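You operate a simulated robot arm through the tools that you are given. There is no shell and no other tool. Be economical: measure what you need, move in short steps, check, and stop when the job is done.

The job below is to be done with a simulated robot arm. You get a single attempt, and the scene is never put back.

TASK
Tip the TILES bottle into the soak tub, dip the grout brush and scrub off the grout grime.
Fine: empty the bottle, stand it back and put its lid on; brush back; leave the FLOOR bottle; nothing spilt. Set down upright: tiles bottle. What is to be rubbed or washed off counts as gone when no trace of it is left.

Only the result counts: the job must be done as asked and must still hold three seconds after the hand-in. Knocking over, shifting, dropping, spilling or breaking anything else fails it. Lids that push on must go on centred and level and be pressed home; caps that screw on are set level and turned clockwise until they are tight.

THE ROBOT
A 7-joint arm with a three-finger gripper on a trunk, on a base that drives. Base frame: it is fixed to the floor where the robot stands at the start and does not move with it; the origin is under the middle of the robot, x ahead of it, y to its left, z up. Readings come in cm, degrees, newtons and seconds.
With the tool pointing down near the work surface it reaches from about 10 to 54 cm from the robot's upright axis, wherever it stands. Its first joint turns from -166.0 to 166.0 degrees. Places, roughly: grout grime [-70, 80, 110]; soak tub [50, -10, 90]; tank tap [70, 20, 110]; white cleaning unit with an oak worktop [60, -10, 80]. Payload 2.94 kg.
Tool frame: the origin (TCP) lies between the finger pads and is the grasp point; the fingertips stand 3 cm ahead of it; z points along the fingers, y is the line along which they close. The gripper opens to 13.2 cm. The gripper's body begins 10.7 cm behind the TCP.
Orientation is that of the tool frame in the base frame, as a unit quaternion [x, y, z, w]. With the fingers straight down and closing along the base's y, the tool's x points along the base's -x, its y along +y and its z along -z.

THE INTERFACE
- The arm moves only by the tool nudge_tool. Its argument "steps" is a list of rows, each an object (a shift or turn left out is 0, a gripper value left out holds the last) with "angular": the turn, a rotation vector about the tool's x, y, z in degrees, a list of three; "delta_pos": the shift along the tool's x, y, z in mm, a list of three; "claw": the finger opening in mm, from 0 to 132. In form: [{"angular": [ax, ay, az], "delta_pos": [dx, dy, dz], "claw": claw}, ...]. A call has 1 to 12 rows; each row shifts and turns the commanded pose from where the row before left it, along the tool's axes as they then stand. Rows are played at 5 a second. More than 5 cm and 8.6 degrees between two rows, or a gripper value outside its range, and nothing of the call is played. Where a pose cannot be reached the arm comes as near as it can. A force on the tool above 40 N (or 10 N above the force at the start of the call, whichever is more), or a blocked arm, ends the call early, and 0.2 s more pass. Each finger halts on what it meets, pressing with about 38 N; the grip force reading is that of the motor and also rises with nothing between the fingers. The clock runs only during rows and for 0.2 s after the last one: add rows that do not move to give the fingers time. The reply holds the time, the measured pose of the TCP, the force on the tool along the base axes, the opening and the grip force, in the units named above and with some noise, with the torque about the TCP (base axes, N m) and any sound that the robot's microphone picked up.
- Cameras (640 x 400 px; columns grow to the right, rows downward): "scene" is now at [3.33, 25.15, 172.43]; the picture's right is [0.62, -0.79, 0.00], its down [-0.65, -0.51, -0.57] and it looks along [0.45, 0.35, -0.82] (base axes); focal length 214 px, centre (320, 200). "wrist" rides on the gripper at [7.2, 0.3, -14.4] in the tool frame; the picture's right is [-0.04, 1.00, 0.00], its down [-0.88, -0.04, -0.48] and it looks along [-0.48, -0.02, 0.88] (tool axes); focal length 256 px, centre (320, 200). There is no depth. A picture from a camera that has moved, and an enlarged one, comes with that camera's place and axes in the base frame and with its lens. The place of the scene camera against the robot may be out by one fixed shift of up to 2.5 cm in any direction.
- capture(camera): a new picture of that camera. No time passes.
- lift_body(by): slides the trunk up (or, below 0, down) by that many cm; the arm and the scene camera ride with it, the base frame stays. It gives what a move gives, with no picture.
- base_move(legs): drives the robot by 1 to 6 legs, each [ahead, left, turn to the left] in cm, cm and degrees, along the robot's own axes; the way and the turn of a leg run together, so that a leg with both is an arc; at most 150 cm and 180 degrees a leg. The arm and the cameras ride along, it lands a little off, and it stops where it bumps. It gives what a move gives.
- turn_head(pan, tilt): turns the head with the scene camera to pan (to the left, within 143 degrees either way) and tilt (down, from -29 to 69), counted from straight ahead of the robot. It gives what a move gives.
- enlarge(camera, box): a new picture of the part [left, top, right, bottom] of that camera's present view, enlarged. No time passes.
- hand_in(): hands the job in; it is judged then, once.

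Work in short steps. Places have to be worked out from the pictures, the camera data and where the tool is seen: move nearer, look again, correct. Check each grasp and each placing, and mend what went wrong. You have 120 turns and 98 pictures in all, those below and enlarged ones among them. Open the gripper and draw the arm clear of the work before you hand the job in, unless the task says otherwise; then end with one line.

The tools are called by a JSON object that holds its "name" and its "arguments". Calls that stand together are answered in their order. nudge_tool: Moves the arm, as the interface text tells. Its arguments: {"type":"object","properties":{"steps":{"type":"array","items":{"type":"object","properties":{"angular":{"type":"array","items":{"type":"number"}},"delta_pos":{"type":"array","items":{"type":"number"}},"claw":{"type":"number"}}}}},"required":["steps"]} The other tools are called the same way: lift_body (by) slides the trunk up or down; base_move (legs) drives the base; turn_head (pan, tilt) turns the head that bears the scene camera; capture (camera) takes a picture; enlarge (camera, box) takes an enlarged picture of a part of a camera's view; hand_in () hands the job in.

At the start:

```text
t: 0.0
position: [4.44, 40.46, 141.82]
tool_rot: [0.0, 1.0, -0.002, 0.0]
wrist_force: [0.7, 0.1, -0.1]
ft_torque: [-0.03, 0.02, 0.02]
width: 13.21
grasp_force: 0.1
trunk travel left (down, up): [-25.0, 29.0]
robot x, y, heading: [0.11, -0.07, 0.1]
head pan, tilt: [35.7, 68.8]
```

scene: 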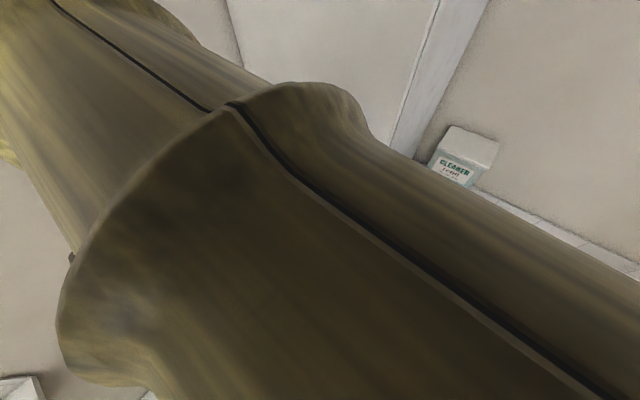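
wrist: 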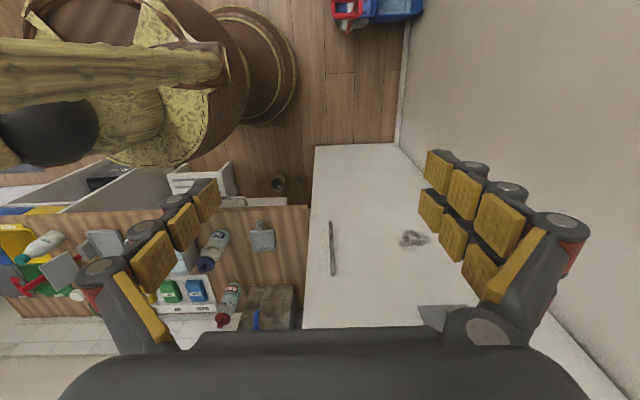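

The scene view is blocked by the arm. I turn the head towards the worktop on the front right.

{"name": "turn_head", "arguments": {"pan": -10, "tilt": 50}}

{"name": "capture", "arguments": {"camera": "scene"}}

{"name": "enlarge", "arguments": {"camera": "wrist", "box": [0, 160, 320, 360]}}

```text
t: 1.1
position: [4.37, 40.49, 141.68]
tool_rot: [0.0, 1.0, -0.004, 0.0]
wrist_force: [-0.2, 0.4, -0.2]
ft_torque: [-0.03, -0.01, -0.01]
width: 13.21
grasp_force: 0.1
trunk travel left (down, up): [-25.0, 29.0]
robot x, y, heading: [-0.11, -0.17, -0.1]
head pan, tilt: [-10.0, 50.0]
```

```text
95 pictures are left
camera scene: at [5.29, 19.44, 173.13], right [-0.17, -0.98, 0.0], down [-0.75, 0.13, -0.64], along [0.63, -0.11, -0.77], focal length 214 px, centre (320, 200)
```

scene: 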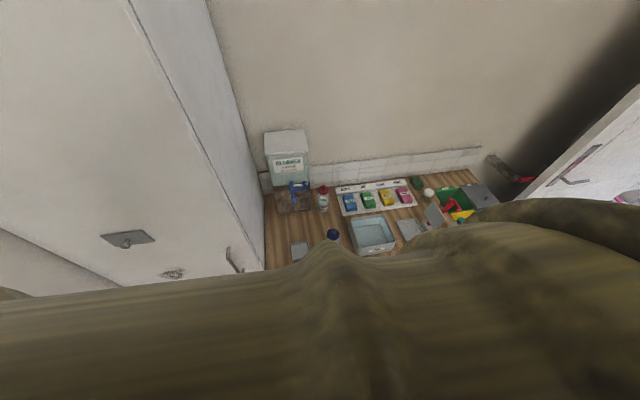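

```text
2.00 times, centred on (160, 260) of wrist
camera zoom: at [-2.82, 40.87, 156.0], right [0.04, 1.0, -0.01], down [0.88, -0.04, 0.48], along [0.48, -0.03, -0.88], focal length 512 px, centre (640, 80)
```

zoom: 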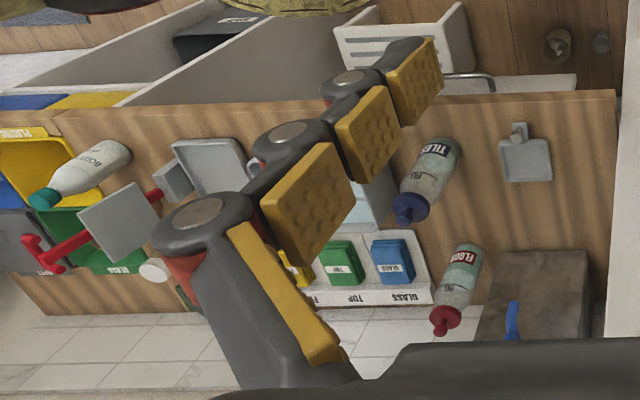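

Zoom on the worktop in the scene view to read the details, with the tilt slightly lower so it is more central.

{"name": "enlarge", "arguments": {"camera": "scene", "box": [240, 120, 400, 270]}}

{"name": "enlarge", "arguments": {"camera": "scene", "box": [380, 120, 580, 245]}}

```text
2.67 times, centred on (320, 195) of scene
camera zoom: at [5.29, 19.44, 173.13], right [-0.17, -0.98, 0.0], down [-0.75, 0.13, -0.64], along [0.63, -0.11, -0.77], focal length 572 px, centre (320, 213)
```

zoom: 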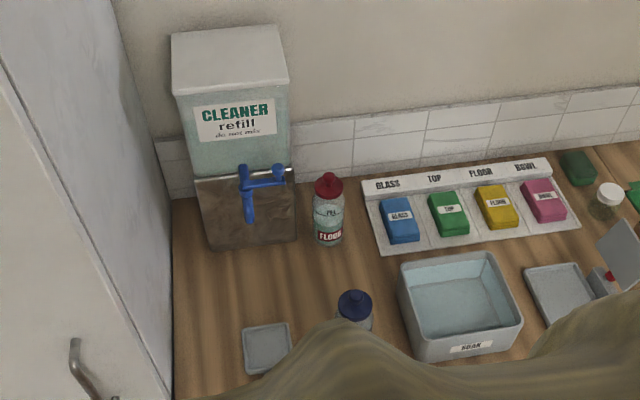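

```text
3.20 times, centred on (480, 182) of scene
camera zoom: at [5.29, 19.44, 173.13], right [-0.17, -0.98, 0.0], down [-0.75, 0.13, -0.64], along [0.63, -0.11, -0.77], focal length 686 px, centre (-192, 256)
```

zoom: 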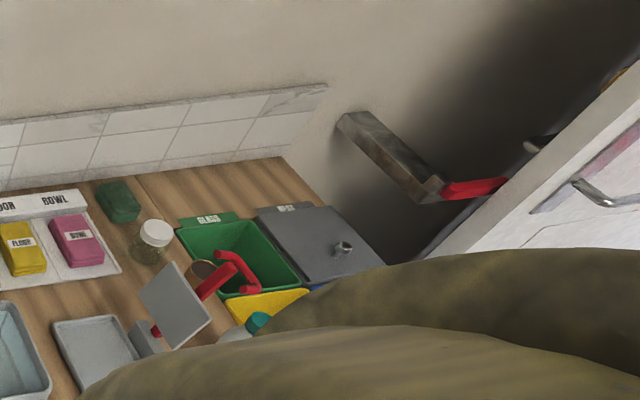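

Next I look for the grime behind-left, and for the brush.

{"name": "turn_head", "arguments": {"pan": 130, "tilt": 35}}

{"name": "capture", "arguments": {"camera": "scene"}}

```text
t: 3.4
position: [4.27, 40.38, 141.72]
tool_rot: [-0.001, 1.0, -0.003, 0.0]
wrist_force: [0.0, -0.2, 0.4]
ft_torque: [0.05, 0.0, 0.01]
width: 13.18
grasp_force: 0.0
trunk travel left (down, up): [-25.0, 29.0]
robot x, y, heading: [0.03, 0.05, -0.1]
head pan, tilt: [130.0, 35.0]
```

```text
91 pictures are left
camera scene: at [-7.95, 27.46, 175.31], right [0.77, 0.64, 0.0], down [0.37, -0.44, -0.82], along [-0.53, 0.63, -0.57], focal length 214 px, centre (320, 200)
```

scene: 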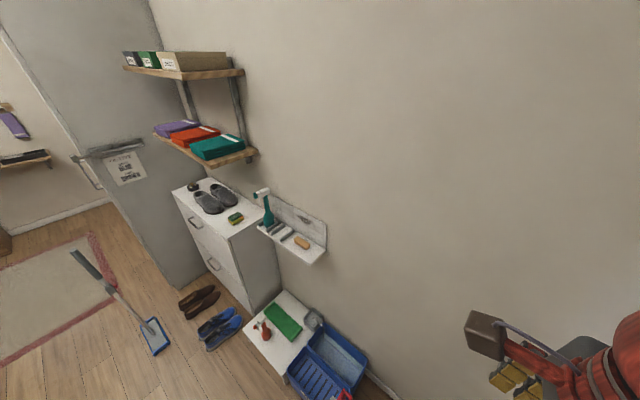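

{"name": "enlarge", "arguments": {"camera": "scene", "box": [160, 170, 340, 282]}}

{"name": "enlarge", "arguments": {"camera": "scene", "box": [245, 180, 335, 270]}}

```text
3.56 times, centred on (250, 226) of scene
camera zoom: at [-7.95, 27.46, 175.31], right [0.77, 0.64, 0.0], down [0.37, -0.44, -0.82], along [-0.53, 0.63, -0.57], focal length 763 px, centre (569, 108)
```

zoom: 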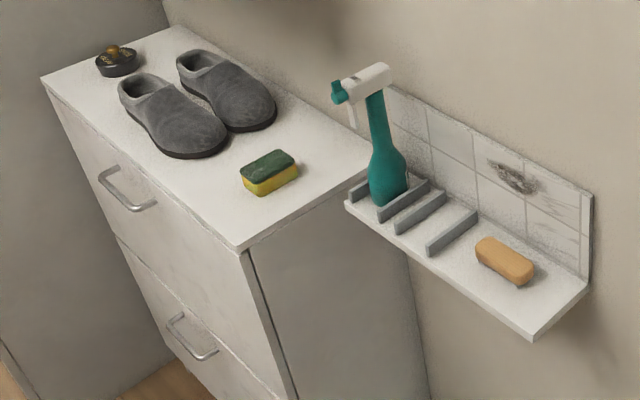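

```text
4.44 times, centred on (290, 225) of scene
camera zoom: at [-7.95, 27.46, 175.31], right [0.77, 0.64, 0.0], down [0.37, -0.44, -0.82], along [-0.53, 0.63, -0.57], focal length 953 px, centre (453, 89)
```

zoom: 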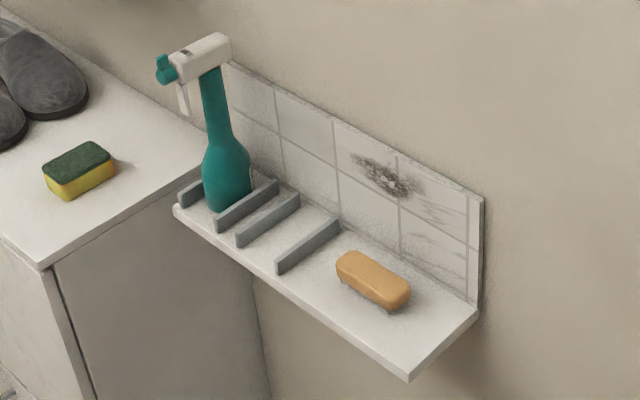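

The brush (wooden block) lies on a small shelf beneath the grime panel on the left wall. I swing the arm over towards the worktop to look at the bottles closely with the wrist camera.

{"name": "nudge_tool", "arguments": {"steps": [{"delta_pos": [-34, -26, 0]}, {"delta_pos": [-34, -26, 0]}, {"delta_pos": [-34, -26, 0]}, {"delta_pos": [-34, -26, 0]}, {"delta_pos": [-34, -26, 0]}, {"delta_pos": [-26, -40, 0]}, {"delta_pos": [-26, -40, 0]}, {"delta_pos": [-26, -40, 0]}, {"delta_pos": [-26, -40, 0]}, {"delta_pos": [0, -30, 0]}, {"delta_pos": [0, 0, 0]}]}}

{"name": "capture", "arguments": {"camera": "wrist"}}

```text
t: 5.8
position: [31.86, 8.37, 141.95]
tool_rot: [-0.001, 1.0, -0.002, 0.0]
wrist_force: [-0.2, -0.5, -0.1]
ft_torque: [0.0, 0.0, 0.03]
width: 13.24
grasp_force: 0.1
trunk travel left (down, up): [-25.0, 29.0]
robot x, y, heading: [0.3, -0.25, 0.1]
head pan, tilt: [130.0, 35.0]
```

```text
88 pictures are left
camera wrist: at [24.64, 8.69, 156.16], right [0.04, 1.0, -0.01], down [0.88, -0.04, 0.48], along [0.47, -0.02, -0.88], focal length 256 px, centre (320, 200)
```

wrist: 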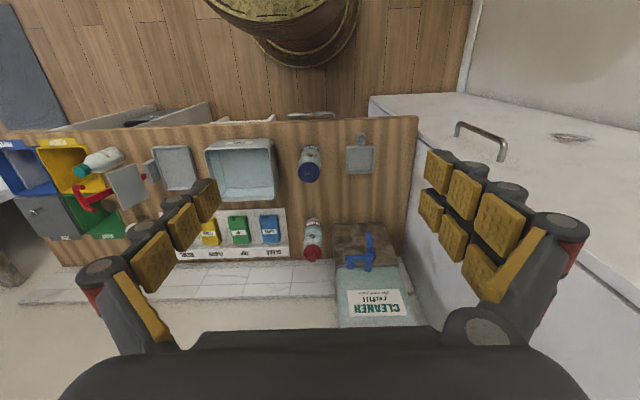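

The layout is clear: TILES (blue cap) near (47,5), tub beside it, small tray to the left. I lower the trunk and zoom in for details of the cap.

{"name": "lift_body", "arguments": {"by": -20}}

{"name": "capture", "arguments": {"camera": "wrist"}}

{"name": "enlarge", "arguments": {"camera": "wrist", "box": [180, 40, 440, 200]}}

```text
t: 7.9
position: [31.87, 8.35, 121.91]
tool_rot: [0.001, 1.0, -0.003, 0.0]
wrist_force: [0.3, -0.3, -0.2]
ft_torque: [0.01, -0.03, 0.01]
width: 13.22
grasp_force: 0.1
trunk travel left (down, up): [-5.0, 49.0]
robot x, y, heading: [0.1, 0.1, 0.2]
head pan, tilt: [130.0, 35.0]
```

```text
87 pictures are left
camera wrist: at [24.62, 8.72, 136.19], right [0.04, 1.0, 0.0], down [0.88, -0.04, 0.48], along [0.48, -0.02, -0.88], focal length 256 px, centre (320, 200)
```

wrist: 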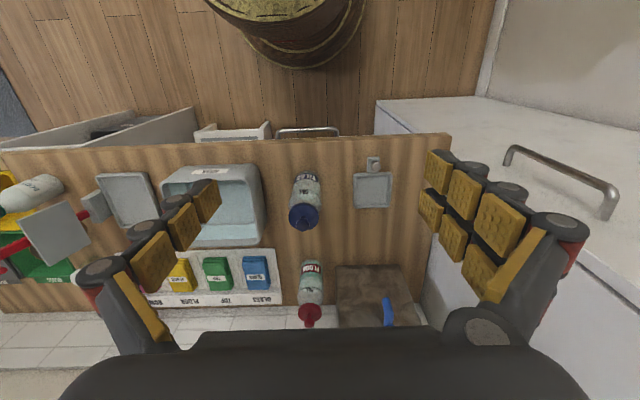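

```text
2.46 times, centred on (310, 120) of wrist
camera zoom: at [24.62, 8.72, 136.19], right [0.04, 1.0, 0.0], down [0.88, -0.04, 0.48], along [0.48, -0.02, -0.88], focal length 630 px, centre (345, 397)
```

zoom: 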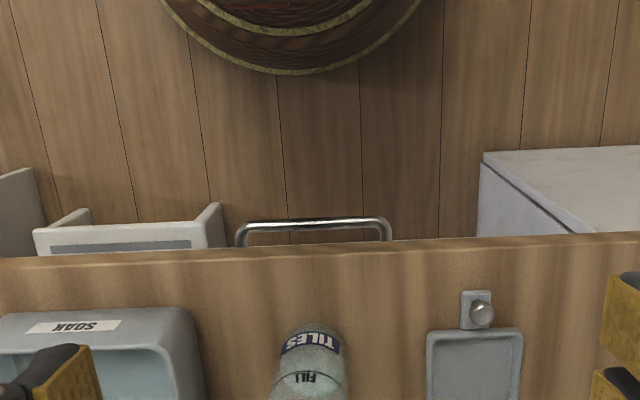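

{"name": "enlarge", "arguments": {"camera": "wrist", "box": [230, 150, 400, 330]}}

{"name": "turn_head", "arguments": {"pan": -5, "tilt": 42}}

{"name": "capture", "arguments": {"camera": "scene"}}

```text
2.22 times, centred on (315, 240) of wrist
camera zoom: at [24.62, 8.72, 136.19], right [0.04, 1.0, 0.0], down [0.88, -0.04, 0.48], along [0.48, -0.02, -0.88], focal length 569 px, centre (331, 111)
```

zoom: 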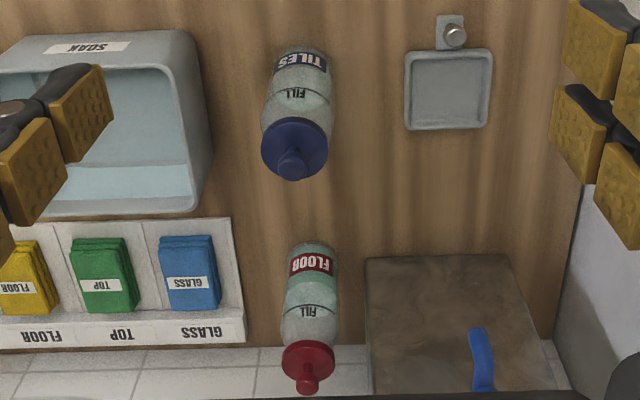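

```text
t: 10.1
position: [31.98, 8.24, 121.81]
tool_rot: [0.0, 1.0, -0.003, -0.001]
wrist_force: [0.4, 0.2, -0.4]
ft_torque: [-0.01, 0.01, -0.01]
width: 13.19
grasp_force: 0.0
trunk travel left (down, up): [-5.0, 49.0]
robot x, y, heading: [-0.07, -0.02, 0.0]
head pan, tilt: [-5.0, 42.0]
```

```text
84 pictures are left
camera scene: at [6.04, 19.97, 154.26], right [-0.09, -1.0, 0.0], down [-0.67, 0.06, -0.74], along [0.74, -0.06, -0.67], focal length 214 px, centre (320, 200)
```

scene: 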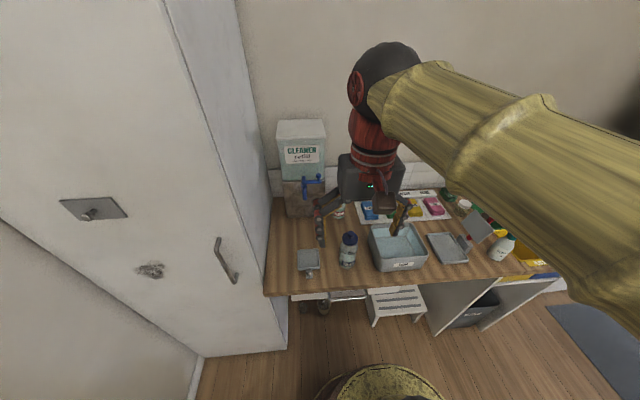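

{"name": "enlarge", "arguments": {"camera": "scene", "box": [260, 190, 460, 300]}}

{"name": "enlarge", "arguments": {"camera": "scene", "box": [310, 220, 390, 275]}}

```text
3.20 times, centred on (360, 245) of scene
camera zoom: at [6.04, 19.97, 154.26], right [-0.09, -1.0, 0.0], down [-0.67, 0.06, -0.74], along [0.74, -0.06, -0.67], focal length 686 px, centre (192, 56)
```

zoom: 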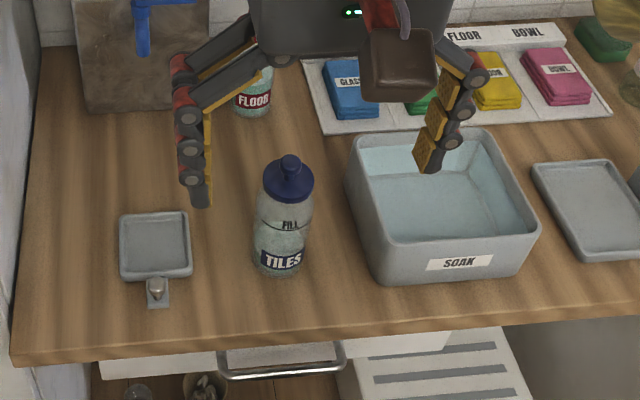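

```text
7.27 times, centred on (350, 248) of scene
camera zoom: at [6.04, 19.97, 154.26], right [-0.09, -1.0, 0.0], down [-0.67, 0.06, -0.74], along [0.74, -0.06, -0.67], focal length 1560 px, centre (102, -146)
```

zoom: 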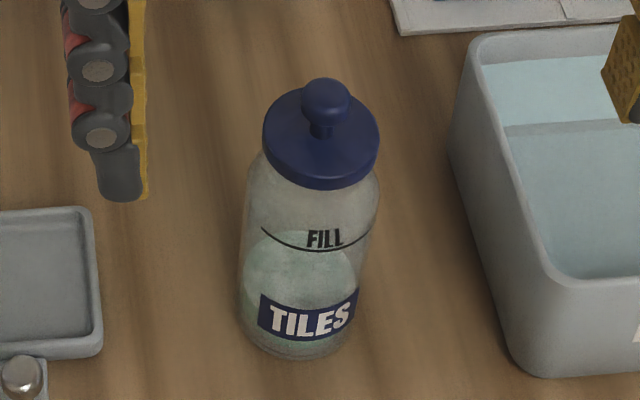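

The bottle is already filled to its line, and the lid is a push-on with a knob. I move above it and look again for precise triangulation.

{"name": "nudge_tool", "arguments": {"steps": [{"delta_pos": [-40, -10, 0]}, {"delta_pos": [-40, -10, 0]}, {"delta_pos": [-40, -10, 0]}, {"delta_pos": [-30, -10, 0]}, {"delta_pos": [0, 0, 30]}, {"delta_pos": [0, 0, 0]}]}}

{"name": "capture", "arguments": {"camera": "wrist"}}

```text
t: 11.5
position: [46.81, 4.31, 118.88]
tool_rot: [0.0, 1.0, -0.002, 0.0]
wrist_force: [0.1, -0.6, 0.3]
ft_torque: [-0.02, 0.02, -0.02]
width: 13.19
grasp_force: 0.1
trunk travel left (down, up): [-5.0, 49.0]
robot x, y, heading: [0.12, -0.21, -0.0]
head pan, tilt: [-5.0, 42.0]
```

```text
81 pictures are left
camera wrist: at [39.53, 4.7, 133.18], right [0.04, 1.0, 0.0], down [0.88, -0.04, 0.48], along [0.48, -0.02, -0.88], focal length 256 px, centre (320, 200)
```

wrist: 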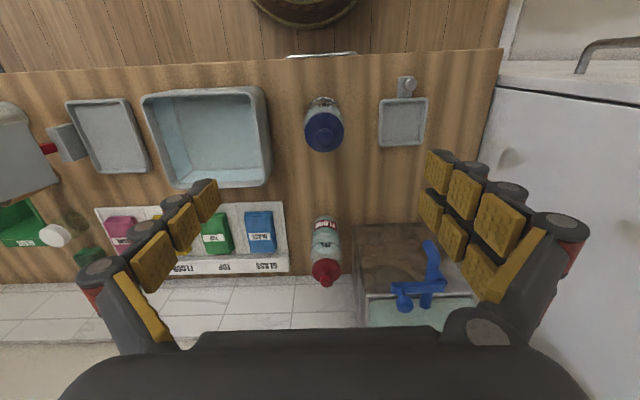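

{"name": "enlarge", "arguments": {"camera": "wrist", "box": [270, 70, 450, 182]}}

```text
3.56 times, centred on (360, 126) of wrist
camera zoom: at [39.53, 4.7, 133.18], right [0.04, 1.0, 0.0], down [0.88, -0.04, 0.48], along [0.48, -0.02, -0.88], focal length 910 px, centre (178, 463)
```

zoom: 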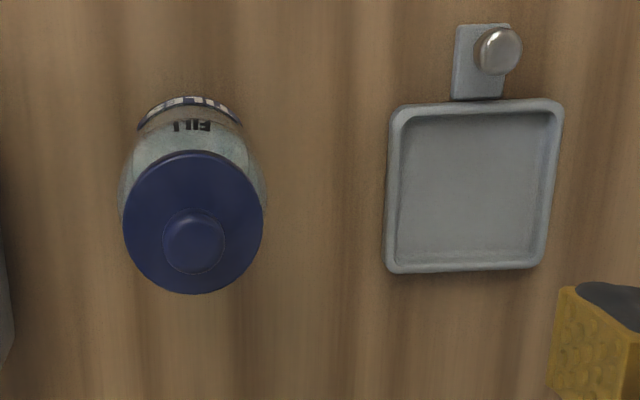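

Triangulating: knob top is at about (48.1, 4.9, 101), and the lid plate's top is at z≈98. I narrow the fingers and descend so the tips end just above the lid plate.

{"name": "nudge_tool", "arguments": {"steps": [{"delta_pos": [-13, 6, 0], "claw": 60}, {"delta_pos": [0, 0, 40]}, {"delta_pos": [0, 0, 40]}, {"delta_pos": [0, 0, 40]}, {"delta_pos": [0, 0, 20]}, {"delta_pos": [0, 0, 0]}]}}

{"name": "enlarge", "arguments": {"camera": "wrist", "box": [220, 120, 420, 245]}}

```text
t: 12.9
position: [48.25, 4.81, 104.92]
tool_rot: [0.0, 1.0, -0.003, 0.0]
wrist_force: [0.0, 0.4, -0.7]
ft_torque: [0.04, -0.01, -0.02]
width: 5.96
grasp_force: 0.0
trunk travel left (down, up): [-5.0, 49.0]
robot x, y, heading: [0.02, -0.15, 0.1]
head pan, tilt: [-5.0, 42.0]
```

```text
3.20 times, centred on (320, 182) of wrist
camera zoom: at [40.93, 5.2, 119.19], right [0.04, 1.0, 0.0], down [0.88, -0.04, 0.48], along [0.48, -0.02, -0.88], focal length 819 px, centre (320, 256)
```

zoom: 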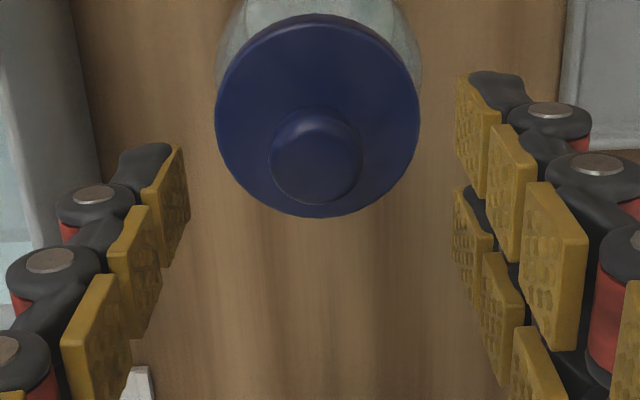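

Refined: knob at (48.06, 4.85), lid plate z≈98.1. I go down to TCP 101.5 and close on the knob.

{"name": "nudge_tool", "arguments": {"steps": [{"delta_pos": [2, 0, 17]}, {"delta_pos": [0, 0, 17]}, {"claw": 10}, {}, {}, {}, {}, {}]}}

{"name": "enlarge", "arguments": {"camera": "scene", "box": [310, 200, 390, 275]}}

```text
t: 14.7
position: [48.0, 4.79, 101.64]
tool_rot: [0.0, 1.0, -0.002, 0.0]
wrist_force: [-0.3, -0.5, 0.7]
ft_torque: [-0.02, -0.01, 0.01]
width: 5.09
grasp_force: 37.8
trunk travel left (down, up): [-5.0, 49.0]
robot x, y, heading: [0.19, 0.02, -0.1]
head pan, tilt: [-5.0, 42.0]
heard: snap
```

```text
5.33 times, centred on (350, 238) of scene
camera zoom: at [6.06, 19.96, 154.26], right [-0.09, -1.0, 0.0], down [-0.67, 0.06, -0.74], along [0.74, -0.06, -0.67], focal length 1144 px, centre (160, 0)
```

zoom: 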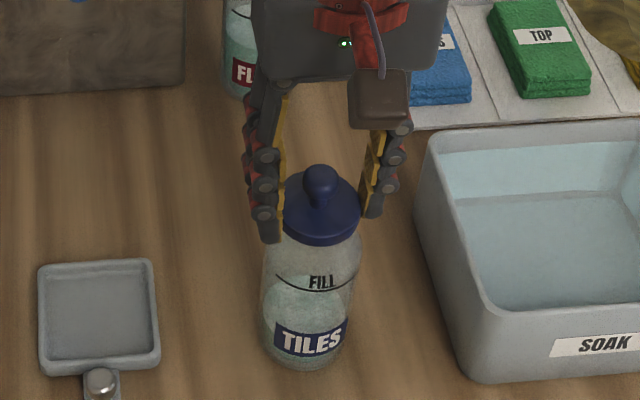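

The fingers stopped at 5.1 cm, so they grip the lid's rim rather than the knob, and a snap was heard. I check from the wrist camera.

{"name": "enlarge", "arguments": {"camera": "wrist", "box": [220, 120, 420, 245]}}

```text
3.20 times, centred on (320, 182) of wrist
camera zoom: at [40.77, 5.23, 115.82], right [0.04, 1.0, 0.0], down [0.88, -0.04, 0.48], along [0.47, -0.02, -0.88], focal length 819 px, centre (320, 256)
```

zoom: 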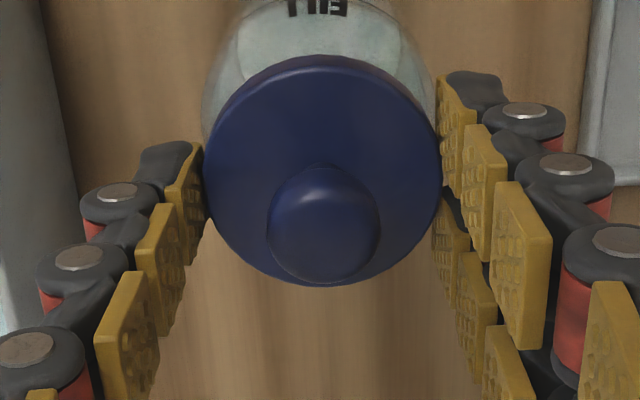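

It holds the lid rim squarely. I lift slowly a little and see whether the lid comes off or the bottle follows.

{"name": "nudge_tool", "arguments": {"steps": [{"delta_pos": [0, 0, -4]}, {"delta_pos": [0, 0, -4]}, {"delta_pos": [0, 0, -6]}, {}]}}

{"name": "enlarge", "arguments": {"camera": "scene", "box": [310, 200, 390, 275]}}

```text
t: 15.7
position: [48.06, 4.91, 102.89]
tool_rot: [0.001, 1.0, -0.002, 0.0]
wrist_force: [-0.8, -0.1, 0.0]
ft_torque: [0.01, 0.01, -0.01]
width: 5.1
grasp_force: 37.9
trunk travel left (down, up): [-5.0, 49.0]
robot x, y, heading: [-0.09, 0.02, -0.2]
head pan, tilt: [-5.0, 42.0]
```

```text
5.33 times, centred on (350, 238) of scene
camera zoom: at [6.05, 19.96, 154.26], right [-0.09, -1.0, 0.0], down [-0.67, 0.06, -0.74], along [0.74, -0.06, -0.67], focal length 1144 px, centre (160, 0)
```

zoom: 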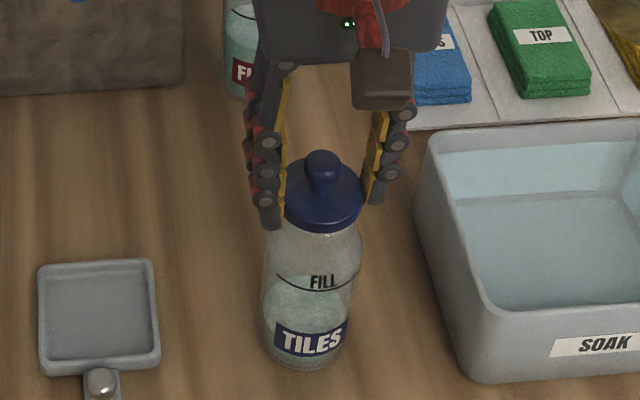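

The lid came off cleanly while the bottle stayed. I lift it clear, yaw 90° (camera to the +y side) and move it to the free worktop gap at about (51.5, 12.3).

{"name": "nudge_tool", "arguments": {"steps": [{"delta_pos": [0, 0, -40]}, {"delta_pos": [0, 0, -30]}, {"delta_pos": [0, 37, 0]}, {"delta_pos": [-20, 37, 0]}, {}]}}

{"name": "nudge_tool", "arguments": {"steps": [{"angular": [0, 0, 8.2]}, {"angular": [0, 0, 8.2]}, {"angular": [0, 0, 8.2]}, {"angular": [0, 0, 8.2]}, {"angular": [0, 0, 8.2]}, {"angular": [0, 0, 8.2]}, {"angular": [0, 0, 8.2]}, {"angular": [0, 0, 8.2]}, {"angular": [0, 0, 8.2]}, {"angular": [0, 0, 8.2]}, {"angular": [0, 0, 8]}, {}]}}

{"name": "capture", "arguments": {"camera": "wrist"}}

{"name": "capture", "arguments": {"camera": "scene"}}

```text
t: 16.9
position: [50.06, 12.37, 109.79]
tool_rot: [0.0, 1.0, -0.002, 0.0]
wrist_force: [0.4, 0.5, -0.4]
ft_torque: [-0.05, 0.03, 0.01]
width: 5.08
grasp_force: 38.0
trunk travel left (down, up): [-5.0, 49.0]
robot x, y, heading: [-0.04, 0.2, -0.2]
head pan, tilt: [-5.0, 42.0]
```

```text
t: 19.5
position: [50.03, 12.33, 109.85]
tool_rot: [0.708, 0.706, -0.002, 0.002]
wrist_force: [0.6, -0.9, 0.5]
ft_torque: [0.03, -0.03, -0.03]
width: 5.07
grasp_force: 38.3
trunk travel left (down, up): [-5.0, 49.0]
robot x, y, heading: [-0.23, 0.05, -0.0]
head pan, tilt: [-5.0, 42.0]
```

```text
75 pictures are left
camera wrist: at [50.27, 19.58, 124.11], right [1.0, -0.04, 0.0], down [-0.04, -0.88, 0.48], along [-0.02, -0.48, -0.88], focal length 256 px, centre (320, 200)
```

wrist: 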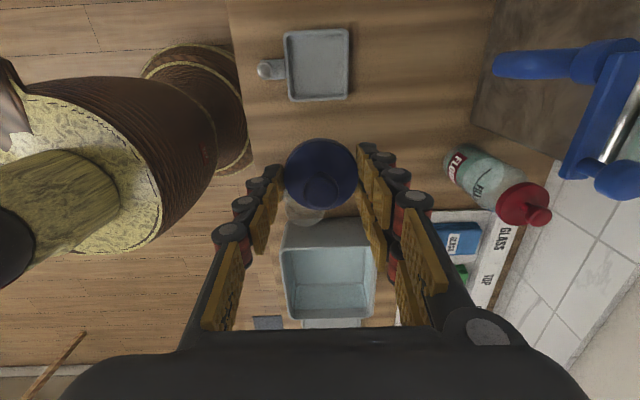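

```text
74 pictures are left
camera scene: at [6.06, 19.97, 154.26], right [-0.09, -1.0, 0.0], down [-0.67, 0.06, -0.74], along [0.74, -0.06, -0.67], focal length 214 px, centre (320, 200)
```

scene: 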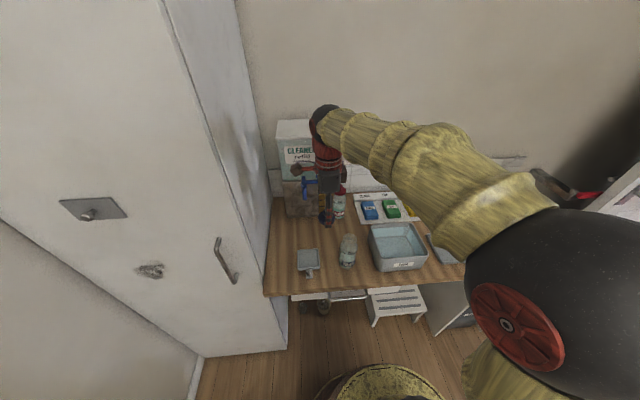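

Combining two views, the worktop is at z≈85.5 and the tray's near edge at y≈14.8, so I aim at (52, 11.4). I shift over and descend part way, then look.

{"name": "nudge_tool", "arguments": {"steps": [{"delta_pos": [-9, 19, 0]}, {"delta_pos": [0, 0, 45]}, {"delta_pos": [0, 0, 45]}, {"delta_pos": [0, 0, 40]}, {}]}}

{"name": "capture", "arguments": {"camera": "wrist"}}

{"name": "enlarge", "arguments": {"camera": "scene", "box": [280, 190, 400, 275]}}

```text
t: 20.7
position: [51.92, 11.26, 96.86]
tool_rot: [0.707, 0.707, -0.002, 0.002]
wrist_force: [0.1, 0.4, -0.5]
ft_torque: [-0.01, 0.02, 0.01]
width: 5.07
grasp_force: 37.6
trunk travel left (down, up): [-5.0, 49.0]
robot x, y, heading: [-0.05, 0.2, 0.4]
head pan, tilt: [-5.0, 42.0]
```

```text
73 pictures are left
camera wrist: at [52.19, 18.57, 111.11], right [1.0, -0.04, 0.0], down [-0.04, -0.88, 0.48], along [-0.02, -0.48, -0.88], focal length 256 px, centre (320, 200)
```

wrist: 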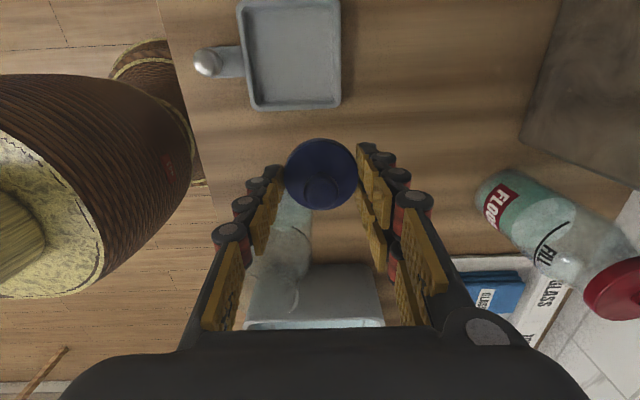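

```text
4.71 times, centred on (340, 232) of scene
camera zoom: at [6.1, 19.97, 154.26], right [-0.09, -1.0, 0.0], down [-0.67, 0.06, -0.74], along [0.74, -0.06, -0.67], focal length 1009 px, centre (226, 47)
```

zoom: 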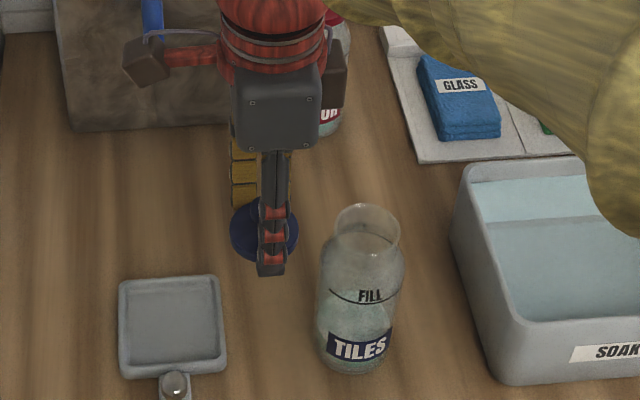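

Clear on all sides. I descend slowly until contact.

{"name": "nudge_tool", "arguments": {"steps": [{"delta_pos": [0, 0, 15]}, {"delta_pos": [0, 0, 15]}, {"delta_pos": [0, 0, 10]}, {"delta_pos": [0, 0, 5]}, {"delta_pos": [0, 0, 4]}, {}]}}

{"name": "enlarge", "arguments": {"camera": "scene", "box": [280, 190, 400, 275]}}

```text
t: 22.1
position: [51.79, 11.26, 91.93]
tool_rot: [0.708, 0.707, -0.002, 0.002]
wrist_force: [0.0, 0.3, -0.6]
ft_torque: [0.02, 0.02, -0.05]
width: 5.07
grasp_force: 37.9
trunk travel left (down, up): [-5.0, 49.0]
robot x, y, heading: [0.43, -0.08, -0.2]
head pan, tilt: [-5.0, 42.0]
```

```text
4.71 times, centred on (340, 232) of scene
camera zoom: at [6.07, 19.97, 154.26], right [-0.09, -1.0, 0.0], down [-0.67, 0.06, -0.74], along [0.74, -0.06, -0.67], focal length 1009 px, centre (226, 47)
```

zoom: 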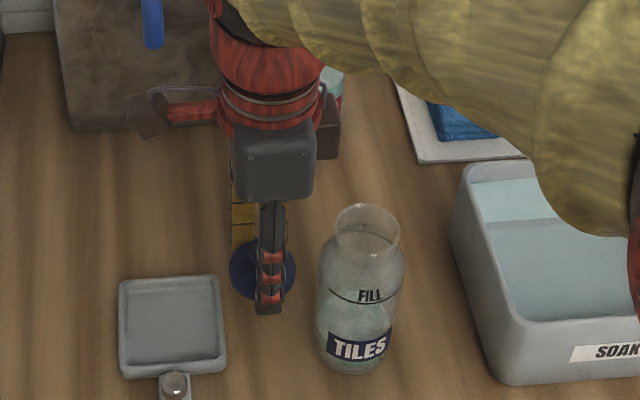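

{"name": "nudge_tool", "arguments": {"steps": [{"delta_pos": [0, 0, 4]}, {"delta_pos": [0, 0, 3]}, {"delta_pos": [0, 0, 3]}, {"delta_pos": [0, 0, 3]}, {}]}}

{"name": "capture", "arguments": {"camera": "wrist"}}

```text
t: 23.3
position: [51.84, 11.32, 90.52]
tool_rot: [0.707, 0.707, -0.002, 0.002]
wrist_force: [0.0, 0.4, 0.3]
ft_torque: [0.0, 0.02, 0.0]
width: 5.07
grasp_force: 38.0
trunk travel left (down, up): [-5.0, 49.0]
robot x, y, heading: [0.03, -0.31, -0.0]
head pan, tilt: [-5.0, 42.0]
```

```text
70 pictures are left
camera wrist: at [52.18, 18.59, 104.87], right [1.0, -0.04, 0.0], down [-0.04, -0.88, 0.48], along [-0.02, -0.48, -0.88], focal length 256 px, centre (320, 200)
```

wrist: 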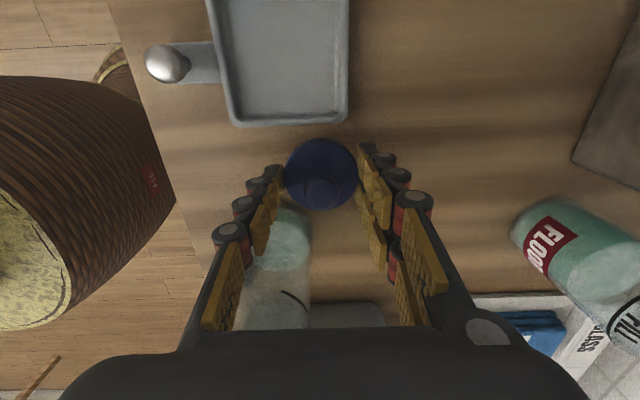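

{"name": "nudge_tool", "arguments": {"steps": [{"delta_pos": [0, 0, 3]}, {"delta_pos": [0, 0, 3]}, {"delta_pos": [0, 0, 3]}, {"delta_pos": [0, 0, 3]}, {}]}}

{"name": "enlarge", "arguments": {"camera": "scene", "box": [300, 210, 380, 270]}}

```text
t: 24.5
position: [52.02, 11.32, 89.38]
tool_rot: [0.707, 0.707, -0.002, 0.002]
wrist_force: [0.8, -0.4, 0.2]
ft_torque: [0.04, 0.0, -0.03]
width: 5.02
grasp_force: 38.5
trunk travel left (down, up): [-5.0, 49.0]
robot x, y, heading: [-0.13, -0.03, 0.2]
head pan, tilt: [-5.0, 42.0]
```

```text
6.67 times, centred on (340, 240) of scene
camera zoom: at [6.07, 19.97, 154.26], right [-0.09, -1.0, 0.0], down [-0.67, 0.06, -0.74], along [0.74, -0.06, -0.67], focal length 1430 px, centre (187, -67)
```

zoom: 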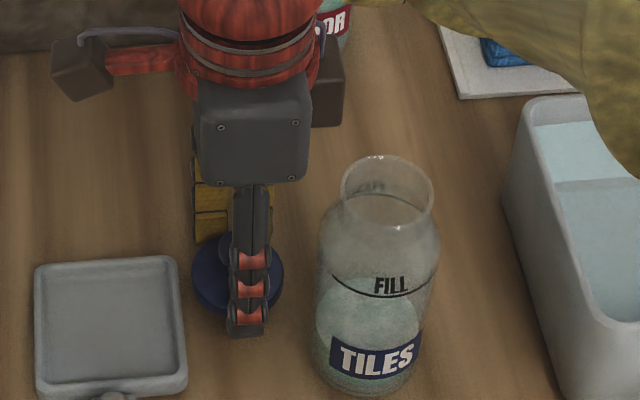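

{"name": "nudge_tool", "arguments": {"steps": [{"delta_pos": [0, 0, 3]}, {"delta_pos": [0, 0, 3]}, {"delta_pos": [0, 0, 3]}, {"delta_pos": [0, 0, 3]}, {}]}}

```text
t: 25.7
position: [51.92, 11.37, 88.21]
tool_rot: [0.707, 0.707, -0.002, 0.002]
wrist_force: [-0.8, -0.5, -0.6]
ft_torque: [0.02, -0.01, -0.01]
width: 5.08
grasp_force: 37.6
trunk travel left (down, up): [-5.0, 49.0]
robot x, y, heading: [-0.35, -0.18, -0.0]
head pan, tilt: [-5.0, 42.0]
```

{"name": "nudge_tool", "arguments": {"steps": [{"delta_pos": [0, 0, 3]}, {"delta_pos": [0, 0, 3]}, {"delta_pos": [0, 0, 3]}, {}]}}

{"name": "enlarge", "arguments": {"camera": "scene", "box": [300, 210, 380, 270]}}

```text
t: 26.5
position: [51.87, 11.21, 87.92]
tool_rot: [0.707, 0.707, 0.001, 0.004]
wrist_force: [-9.2, -3.0, 16.9]
ft_torque: [0.0, 0.83, 0.11]
width: 5.07
grasp_force: 37.6
trunk travel left (down, up): [-5.0, 49.0]
robot x, y, heading: [-0.1, -0.02, 0.0]
head pan, tilt: [-5.0, 42.0]
stopped in row 4: the force on the tool passed its limit at 44 N (the readings are from after the stop); the commanded pose is now the measured one
```

```text
6.67 times, centred on (340, 240) of scene
camera zoom: at [5.84, 19.91, 154.28], right [-0.09, -1.0, 0.0], down [-0.67, 0.06, -0.74], along [0.74, -0.06, -0.67], focal length 1430 px, centre (187, -67)
```

zoom: 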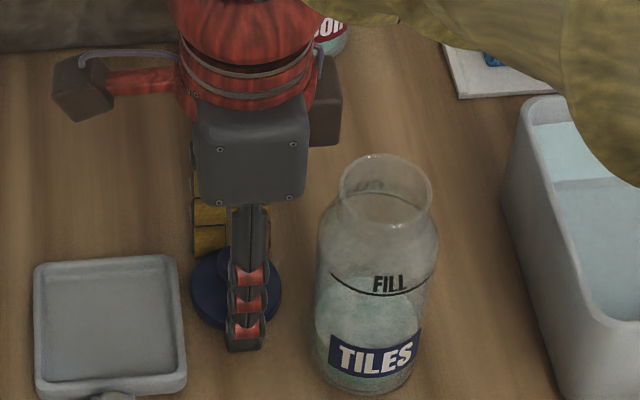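

Contact: the lid (tips too) is on the worktop, so z≈84.7. I ease up 2 mm, release, and retreat upward.

{"name": "nudge_tool", "arguments": {"steps": [{"delta_pos": [0, 0, -1]}, {"claw": 75}, {}, {}, {"delta_pos": [0, 0, -20]}, {"delta_pos": [0, 0, -40]}, {"delta_pos": [0, 0, -40]}, {"delta_pos": [0, 0, -40]}, {}]}}

{"name": "capture", "arguments": {"camera": "wrist"}}

{"name": "capture", "arguments": {"camera": "scene"}}

```text
t: 28.5
position: [51.83, 11.29, 101.92]
tool_rot: [0.707, 0.707, 0.001, 0.004]
wrist_force: [-0.2, -0.1, 0.7]
ft_torque: [0.0, -0.08, 0.0]
width: 7.53
grasp_force: 0.0
trunk travel left (down, up): [-5.0, 49.0]
robot x, y, heading: [-0.07, 0.39, -0.1]
head pan, tilt: [-5.0, 42.0]
```

```text
67 pictures are left
camera wrist: at [52.11, 18.57, 116.2], right [1.0, -0.04, 0.01], down [-0.04, -0.88, 0.48], along [-0.02, -0.48, -0.88], focal length 256 px, centre (320, 200)
```

wrist: 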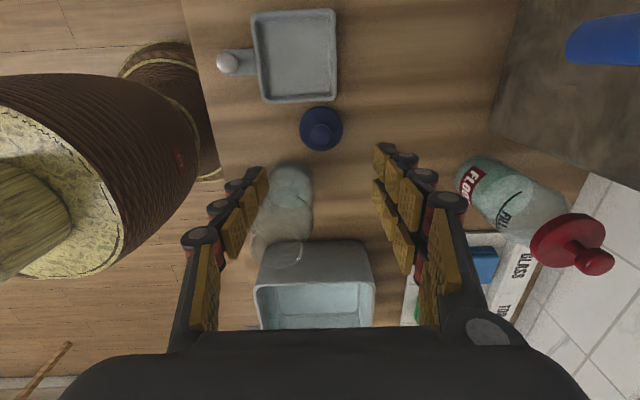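

```text
66 pictures are left
camera scene: at [6.02, 19.96, 154.26], right [-0.09, -1.0, 0.0], down [-0.67, 0.06, -0.74], along [0.74, -0.06, -0.67], focal length 214 px, centre (320, 200)
```

scene: 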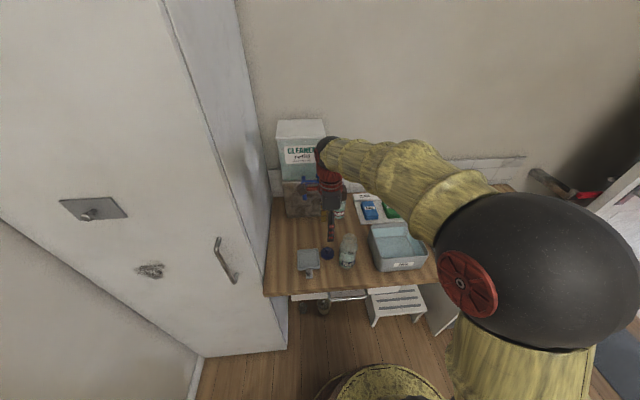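

The lid rests flat near (51.8, 11.3). Next: side-grasp of the bottle with a horizontal tool. I raise the tool and yaw another 90° so that the camera will be on top after pitching up.

{"name": "nudge_tool", "arguments": {"steps": [{"delta_pos": [0, 0, -45]}, {"delta_pos": [0, 0, -45]}, {"delta_pos": [0, -40, -20]}, {"delta_pos": [0, -40, 0]}, {"delta_pos": [-30, -40, 0]}, {}]}}

{"name": "nudge_tool", "arguments": {"steps": [{"angular": [0, 0, 8.2]}, {"angular": [0, 0, 8.2]}, {"angular": [0, 0, 8.2]}, {"angular": [0, 0, 8.2]}, {"angular": [0, 0, 8.2]}, {"angular": [0, 0, 8.2]}, {"angular": [0, 0, 8.2]}, {"angular": [0, 0, 8.2]}, {"angular": [0, 0, 8.2]}, {"angular": [0, 0, 8.2]}, {"angular": [0, 0, 8]}, {}]}}

{"name": "base_move", "arguments": {"legs": [[-15, 0, 0]]}}

```text
t: 29.9
position: [39.8, 8.31, 112.91]
tool_rot: [0.707, 0.707, 0.001, 0.003]
wrist_force: [-0.3, 0.0, 0.2]
ft_torque: [0.0, -0.06, -0.01]
width: 7.49
grasp_force: 0.0
trunk travel left (down, up): [-5.0, 49.0]
robot x, y, heading: [0.16, 0.15, 0.1]
head pan, tilt: [-5.0, 42.0]
```

```text
t: 32.5
position: [40.14, -3.68, 112.6]
tool_rot: [1.0, 0.011, 0.004, -0.008]
wrist_force: [0.2, -0.7, -1.3]
ft_torque: [0.03, 0.06, 0.01]
width: 7.5
grasp_force: 0.0
out of reach, approached as far as the arm can: row 9, 10, 11
trunk travel left (down, up): [-5.0, 49.0]
robot x, y, heading: [-0.16, 0.01, -0.0]
head pan, tilt: [-5.0, 42.0]
```

```text
t: 33.9
position: [25.1, -3.53, 112.54]
tool_rot: [1.0, 0.011, 0.004, -0.008]
wrist_force: [0.6, -0.4, -0.3]
ft_torque: [0.04, 0.03, 0.0]
width: 7.52
grasp_force: 0.1
trunk travel left (down, up): [-5.0, 49.0]
robot x, y, heading: [-15.27, 0.23, -0.1]
head pan, tilt: [-5.0, 42.0]
```

Yaw is at a joint limit but reached. Now I pitch the tool up to horizontal (about tool +y) in the clear space in front of the worktop.

{"name": "nudge_tool", "arguments": {"steps": [{"angular": [0, 8.2, 0]}, {"angular": [0, 8.2, 0]}, {"angular": [0, 8.2, 0]}, {"angular": [0, 8.2, 0]}, {"angular": [0, 8.2, 0]}, {"angular": [0, 8.2, 0]}, {}]}}

{"name": "capture", "arguments": {"camera": "scene"}}

```text
t: 35.5
position: [25.03, -3.53, 112.58]
tool_rot: [0.907, 0.006, 0.422, -0.011]
wrist_force: [-0.1, -0.3, -0.1]
ft_torque: [-0.01, -0.02, 0.0]
width: 7.5
grasp_force: 0.0
trunk travel left (down, up): [-5.0, 49.0]
robot x, y, heading: [-15.45, -0.02, -0.2]
head pan, tilt: [-5.0, 42.0]
```

```text
65 pictures are left
camera scene: at [-9.18, 19.97, 154.26], right [-0.09, -1.0, 0.0], down [-0.67, 0.06, -0.74], along [0.74, -0.06, -0.67], focal length 214 px, centre (320, 200)
```

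scene: 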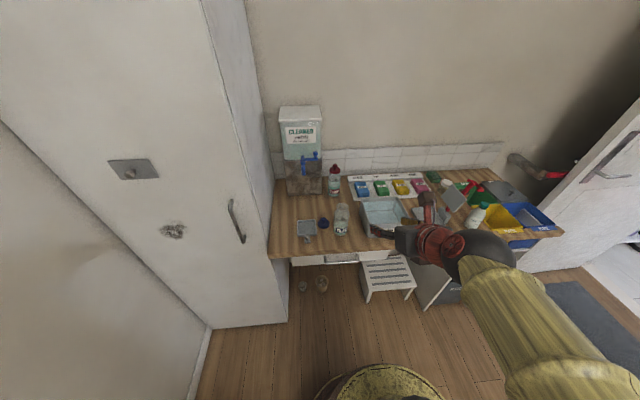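

{"name": "nudge_tool", "arguments": {"steps": [{"angular": [0, 8.2, 0]}, {"angular": [0, 8.2, 0]}, {"angular": [0, 8.2, 0]}, {"angular": [0, 8.2, 0]}, {"angular": [0, 7.5, 0], "claw": 100}, {}]}}

{"name": "capture", "arguments": {"camera": "wrist"}}

```text
t: 36.9
position: [25.01, -3.46, 112.61]
tool_rot: [0.707, 0.002, 0.707, -0.014]
wrist_force: [-0.6, -0.3, -0.3]
ft_torque: [-0.03, -0.03, -0.02]
width: 9.99
grasp_force: 0.0
trunk travel left (down, up): [-5.0, 49.0]
robot x, y, heading: [-14.99, -0.3, -0.2]
head pan, tilt: [-5.0, 42.0]
```

```text
64 pictures are left
camera wrist: at [10.6, -4.21, 119.78], right [0.02, -1.0, -0.06], down [-0.48, 0.04, -0.88], along [0.88, 0.05, -0.47], focal length 256 px, centre (320, 200)
```

wrist: 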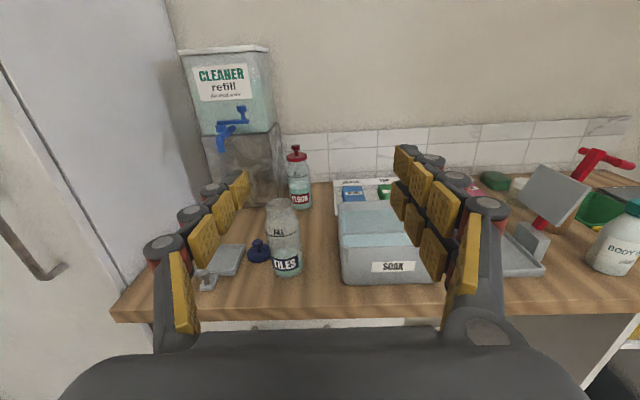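

The tool is horizontal with a fine view. I correct the ~1° tilt, then go down and sideways to stand in front of the bottle at (33, 4.9, 91.5).

{"name": "nudge_tool", "arguments": {"steps": [{"angular": [-1.15, 0, -1.15], "claw": 85}, {"delta_pos": [-35, -14, 10]}, {"delta_pos": [-35, -14, 10]}, {"delta_pos": [-35, -14, 10]}, {"delta_pos": [-35, -14, 10]}, {"delta_pos": [-35, -14, 10]}, {"delta_pos": [-36, -14, 10]}, {}]}}

{"name": "capture", "arguments": {"camera": "wrist"}}

{"name": "capture", "arguments": {"camera": "scene"}}

```text
t: 38.9
position: [31.73, -3.54, 99.33]
tool_rot: [0.665, 0.013, 0.746, 0.008]
wrist_force: [0.5, 0.3, 0.5]
ft_torque: [0.0, 0.0, -0.03]
width: 8.48
grasp_force: 0.1
out of reach, approached as far as the arm can: row 3, 4, 5, 6, 7
trunk travel left (down, up): [-5.0, 49.0]
robot x, y, heading: [-15.14, -0.03, -0.1]
head pan, tilt: [-5.0, 42.0]
stopped in row 8: the arm was blocked; the commanded pose is now the measured one
```

```text
63 pictures are left
camera wrist: at [16.61, -3.73, 104.8], right [0.01, -1.0, -0.01], down [-0.37, 0.01, -0.93], along [0.93, 0.02, -0.37], focal length 256 px, centre (320, 200)
```

wrist: 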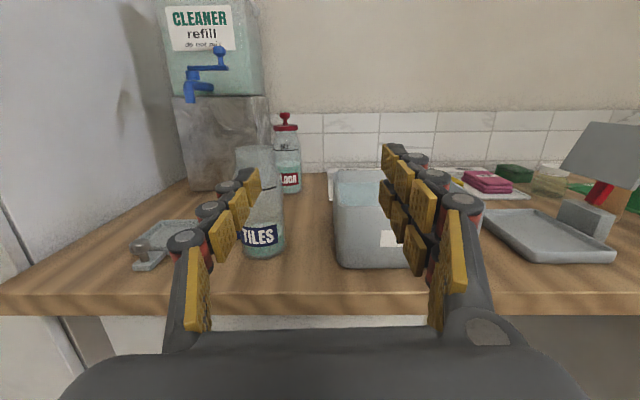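

```text
62 pictures are left
camera scene: at [-9.14, 19.96, 154.26], right [-0.09, -1.0, 0.0], down [-0.67, 0.06, -0.74], along [0.74, -0.06, -0.67], focal length 214 px, centre (320, 200)
```

scene: 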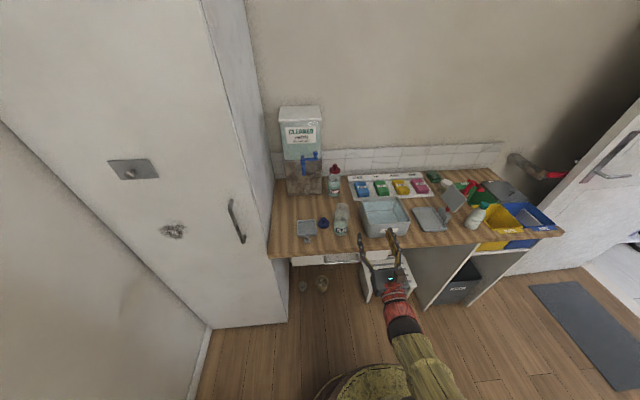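

The arm is at a wrist limit in this roll, and pouring would push it further in the same direction. I back up and roll −180° so the camera is beneath, which leaves room to roll for pouring.

{"name": "nudge_tool", "arguments": {"steps": [{"delta_pos": [45, 0, -15]}, {"delta_pos": [45, 0, -15]}, {"delta_pos": [40, 0, -20]}, {"angular": [0, 0, -8.2]}, {"angular": [0, 0, -8.2]}, {"angular": [0, 0, -8.2]}, {"angular": [0, 0, -8.2]}, {"angular": [0, 0, -8.2]}, {"angular": [0, 0, -8.2]}, {"angular": [0, 0, -8.2]}, {"angular": [0, 0, -8.2]}, {"angular": [0, 0, -8.2]}]}}

{"name": "nudge_tool", "arguments": {"steps": [{"angular": [0, 0, -8.2]}, {"angular": [0, 0, -8.2]}, {"angular": [0, 0, -8.2]}, {"angular": [0, 0, -8.2]}, {"angular": [0, 0, -8.2]}, {"angular": [0, 0, -8.2]}, {"angular": [0, 0, -8.2]}, {"angular": [0, 0, -8.2]}, {"angular": [0, 0, -8.2]}, {"angular": [0, 0, -8.2]}, {"angular": [0, 0, -8.2]}, {"angular": [0, 0, -8.2]}]}}

```text
t: 41.5
position: [25.31, -3.16, 111.48]
tool_rot: [0.525, 0.412, 0.591, 0.453]
wrist_force: [0.0, 0.0, -0.9]
ft_torque: [0.04, -0.02, -0.02]
width: 8.5
grasp_force: 0.0
trunk travel left (down, up): [-5.0, 49.0]
robot x, y, heading: [-14.99, -0.06, 0.1]
head pan, tilt: [-5.0, 42.0]
```

```text
t: 44.1
position: [25.32, -3.16, 111.34]
tool_rot: [0.031, 0.665, 0.043, 0.745]
wrist_force: [0.0, 0.2, -0.4]
ft_torque: [0.0, -0.01, -0.01]
width: 8.51
grasp_force: 0.0
trunk travel left (down, up): [-5.0, 49.0]
robot x, y, heading: [-15.29, 0.04, -0.1]
head pan, tilt: [-5.0, 42.0]
```

{"name": "nudge_tool", "arguments": {"steps": [{"angular": [0, 0, -6]}, {"angular": [0, 6.6, 0]}, {"angular": [0, 6.6, 0]}, {"angular": [0, 6.6, 0]}, {"angular": [0, 6.6, 0]}, {"delta_pos": [27, 13.5, 18]}, {"delta_pos": [27, 13.5, 18]}, {"delta_pos": [27, 13.5, 18]}, {"delta_pos": [27, 13.5, 18]}, {}]}}

{"name": "capture", "arguments": {"camera": "wrist"}}

{"name": "capture", "arguments": {"camera": "scene"}}

```text
t: 46.3
position: [27.96, 0.23, 100.56]
tool_rot: [-0.006, 0.82, 0.007, 0.573]
wrist_force: [1.0, -0.4, -0.1]
ft_torque: [-0.02, 0.02, 0.0]
width: 8.51
grasp_force: 0.1
out of reach, approached as far as the arm can: row 8, 9
trunk travel left (down, up): [-5.0, 49.0]
robot x, y, heading: [-15.04, 0.44, -0.2]
head pan, tilt: [-5.0, 42.0]
```

```text
61 pictures are left
camera wrist: at [11.89, 0.36, 98.53], right [0.0, 1.0, 0.05], down [-0.14, -0.05, 0.99], along [0.99, 0.0, 0.14], focal length 256 px, centre (320, 200)
```

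wrist: 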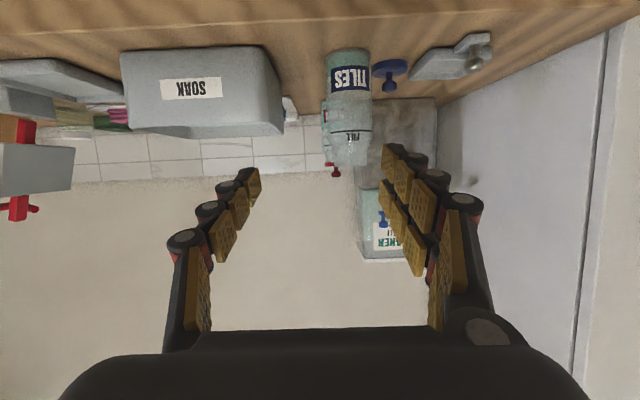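

```text
60 pictures are left
camera scene: at [-9.11, 19.97, 154.26], right [-0.09, -1.0, 0.0], down [-0.67, 0.06, -0.74], along [0.74, -0.06, -0.67], focal length 214 px, centre (320, 200)
```

scene: 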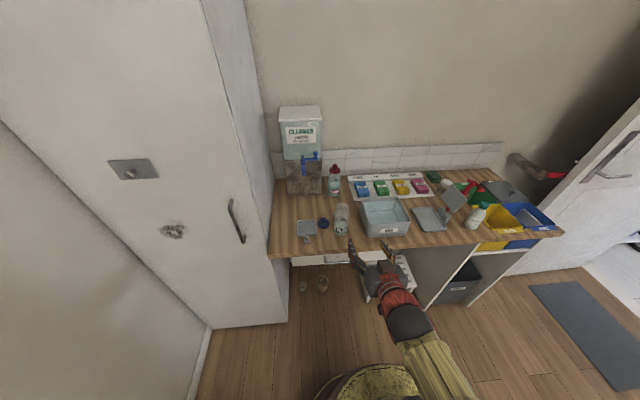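

Still limited at z≈100. I use the last 5 cm of trunk travel and back the base off 10 cm so that the arm is more stretched, then try again.

{"name": "lift_body", "arguments": {"by": -5}}

{"name": "base_move", "arguments": {"legs": [[-10, 0, 0]]}}

{"name": "nudge_tool", "arguments": {"steps": [{"delta_pos": [-16, 0, 45]}, {"delta_pos": [-16, 10, 45]}, {"delta_pos": [-10, 20, 30]}, {"delta_pos": [10, 20, 4]}, {"delta_pos": [10, 0, 4]}, {"delta_pos": [10, 0, 4]}, {}]}}

```text
t: 47.2
position: [27.89, 0.32, 95.44]
tool_rot: [-0.007, 0.819, 0.008, 0.574]
wrist_force: [-0.3, -1.5, -0.2]
ft_torque: [0.0, 0.0, 0.02]
width: 8.5
grasp_force: 0.1
trunk travel left (down, up): [0.0, 54.0]
robot x, y, heading: [-15.33, 0.11, 0.2]
head pan, tilt: [-5.0, 42.0]
```

```text
t: 48.4
position: [18.08, 0.33, 95.45]
tool_rot: [-0.007, 0.82, 0.008, 0.572]
wrist_force: [0.3, -0.8, 0.1]
ft_torque: [0.0, 0.02, 0.01]
width: 8.5
grasp_force: 0.0
trunk travel left (down, up): [0.0, 54.0]
robot x, y, heading: [-25.26, 0.33, 0.1]
head pan, tilt: [-5.0, 42.0]
```

```text
t: 50.0
position: [28.07, 0.43, 92.7]
tool_rot: [-0.009, 0.82, 0.012, 0.572]
wrist_force: [0.1, -0.7, 0.1]
ft_torque: [0.01, 0.0, -0.01]
width: 8.51
grasp_force: 0.0
out of reach, approached as far as the arm can: row 2, 3, 4, 5, 6
trunk travel left (down, up): [0.0, 54.0]
robot x, y, heading: [-25.14, 0.1, 0.3]
head pan, tilt: [-5.0, 42.0]
```

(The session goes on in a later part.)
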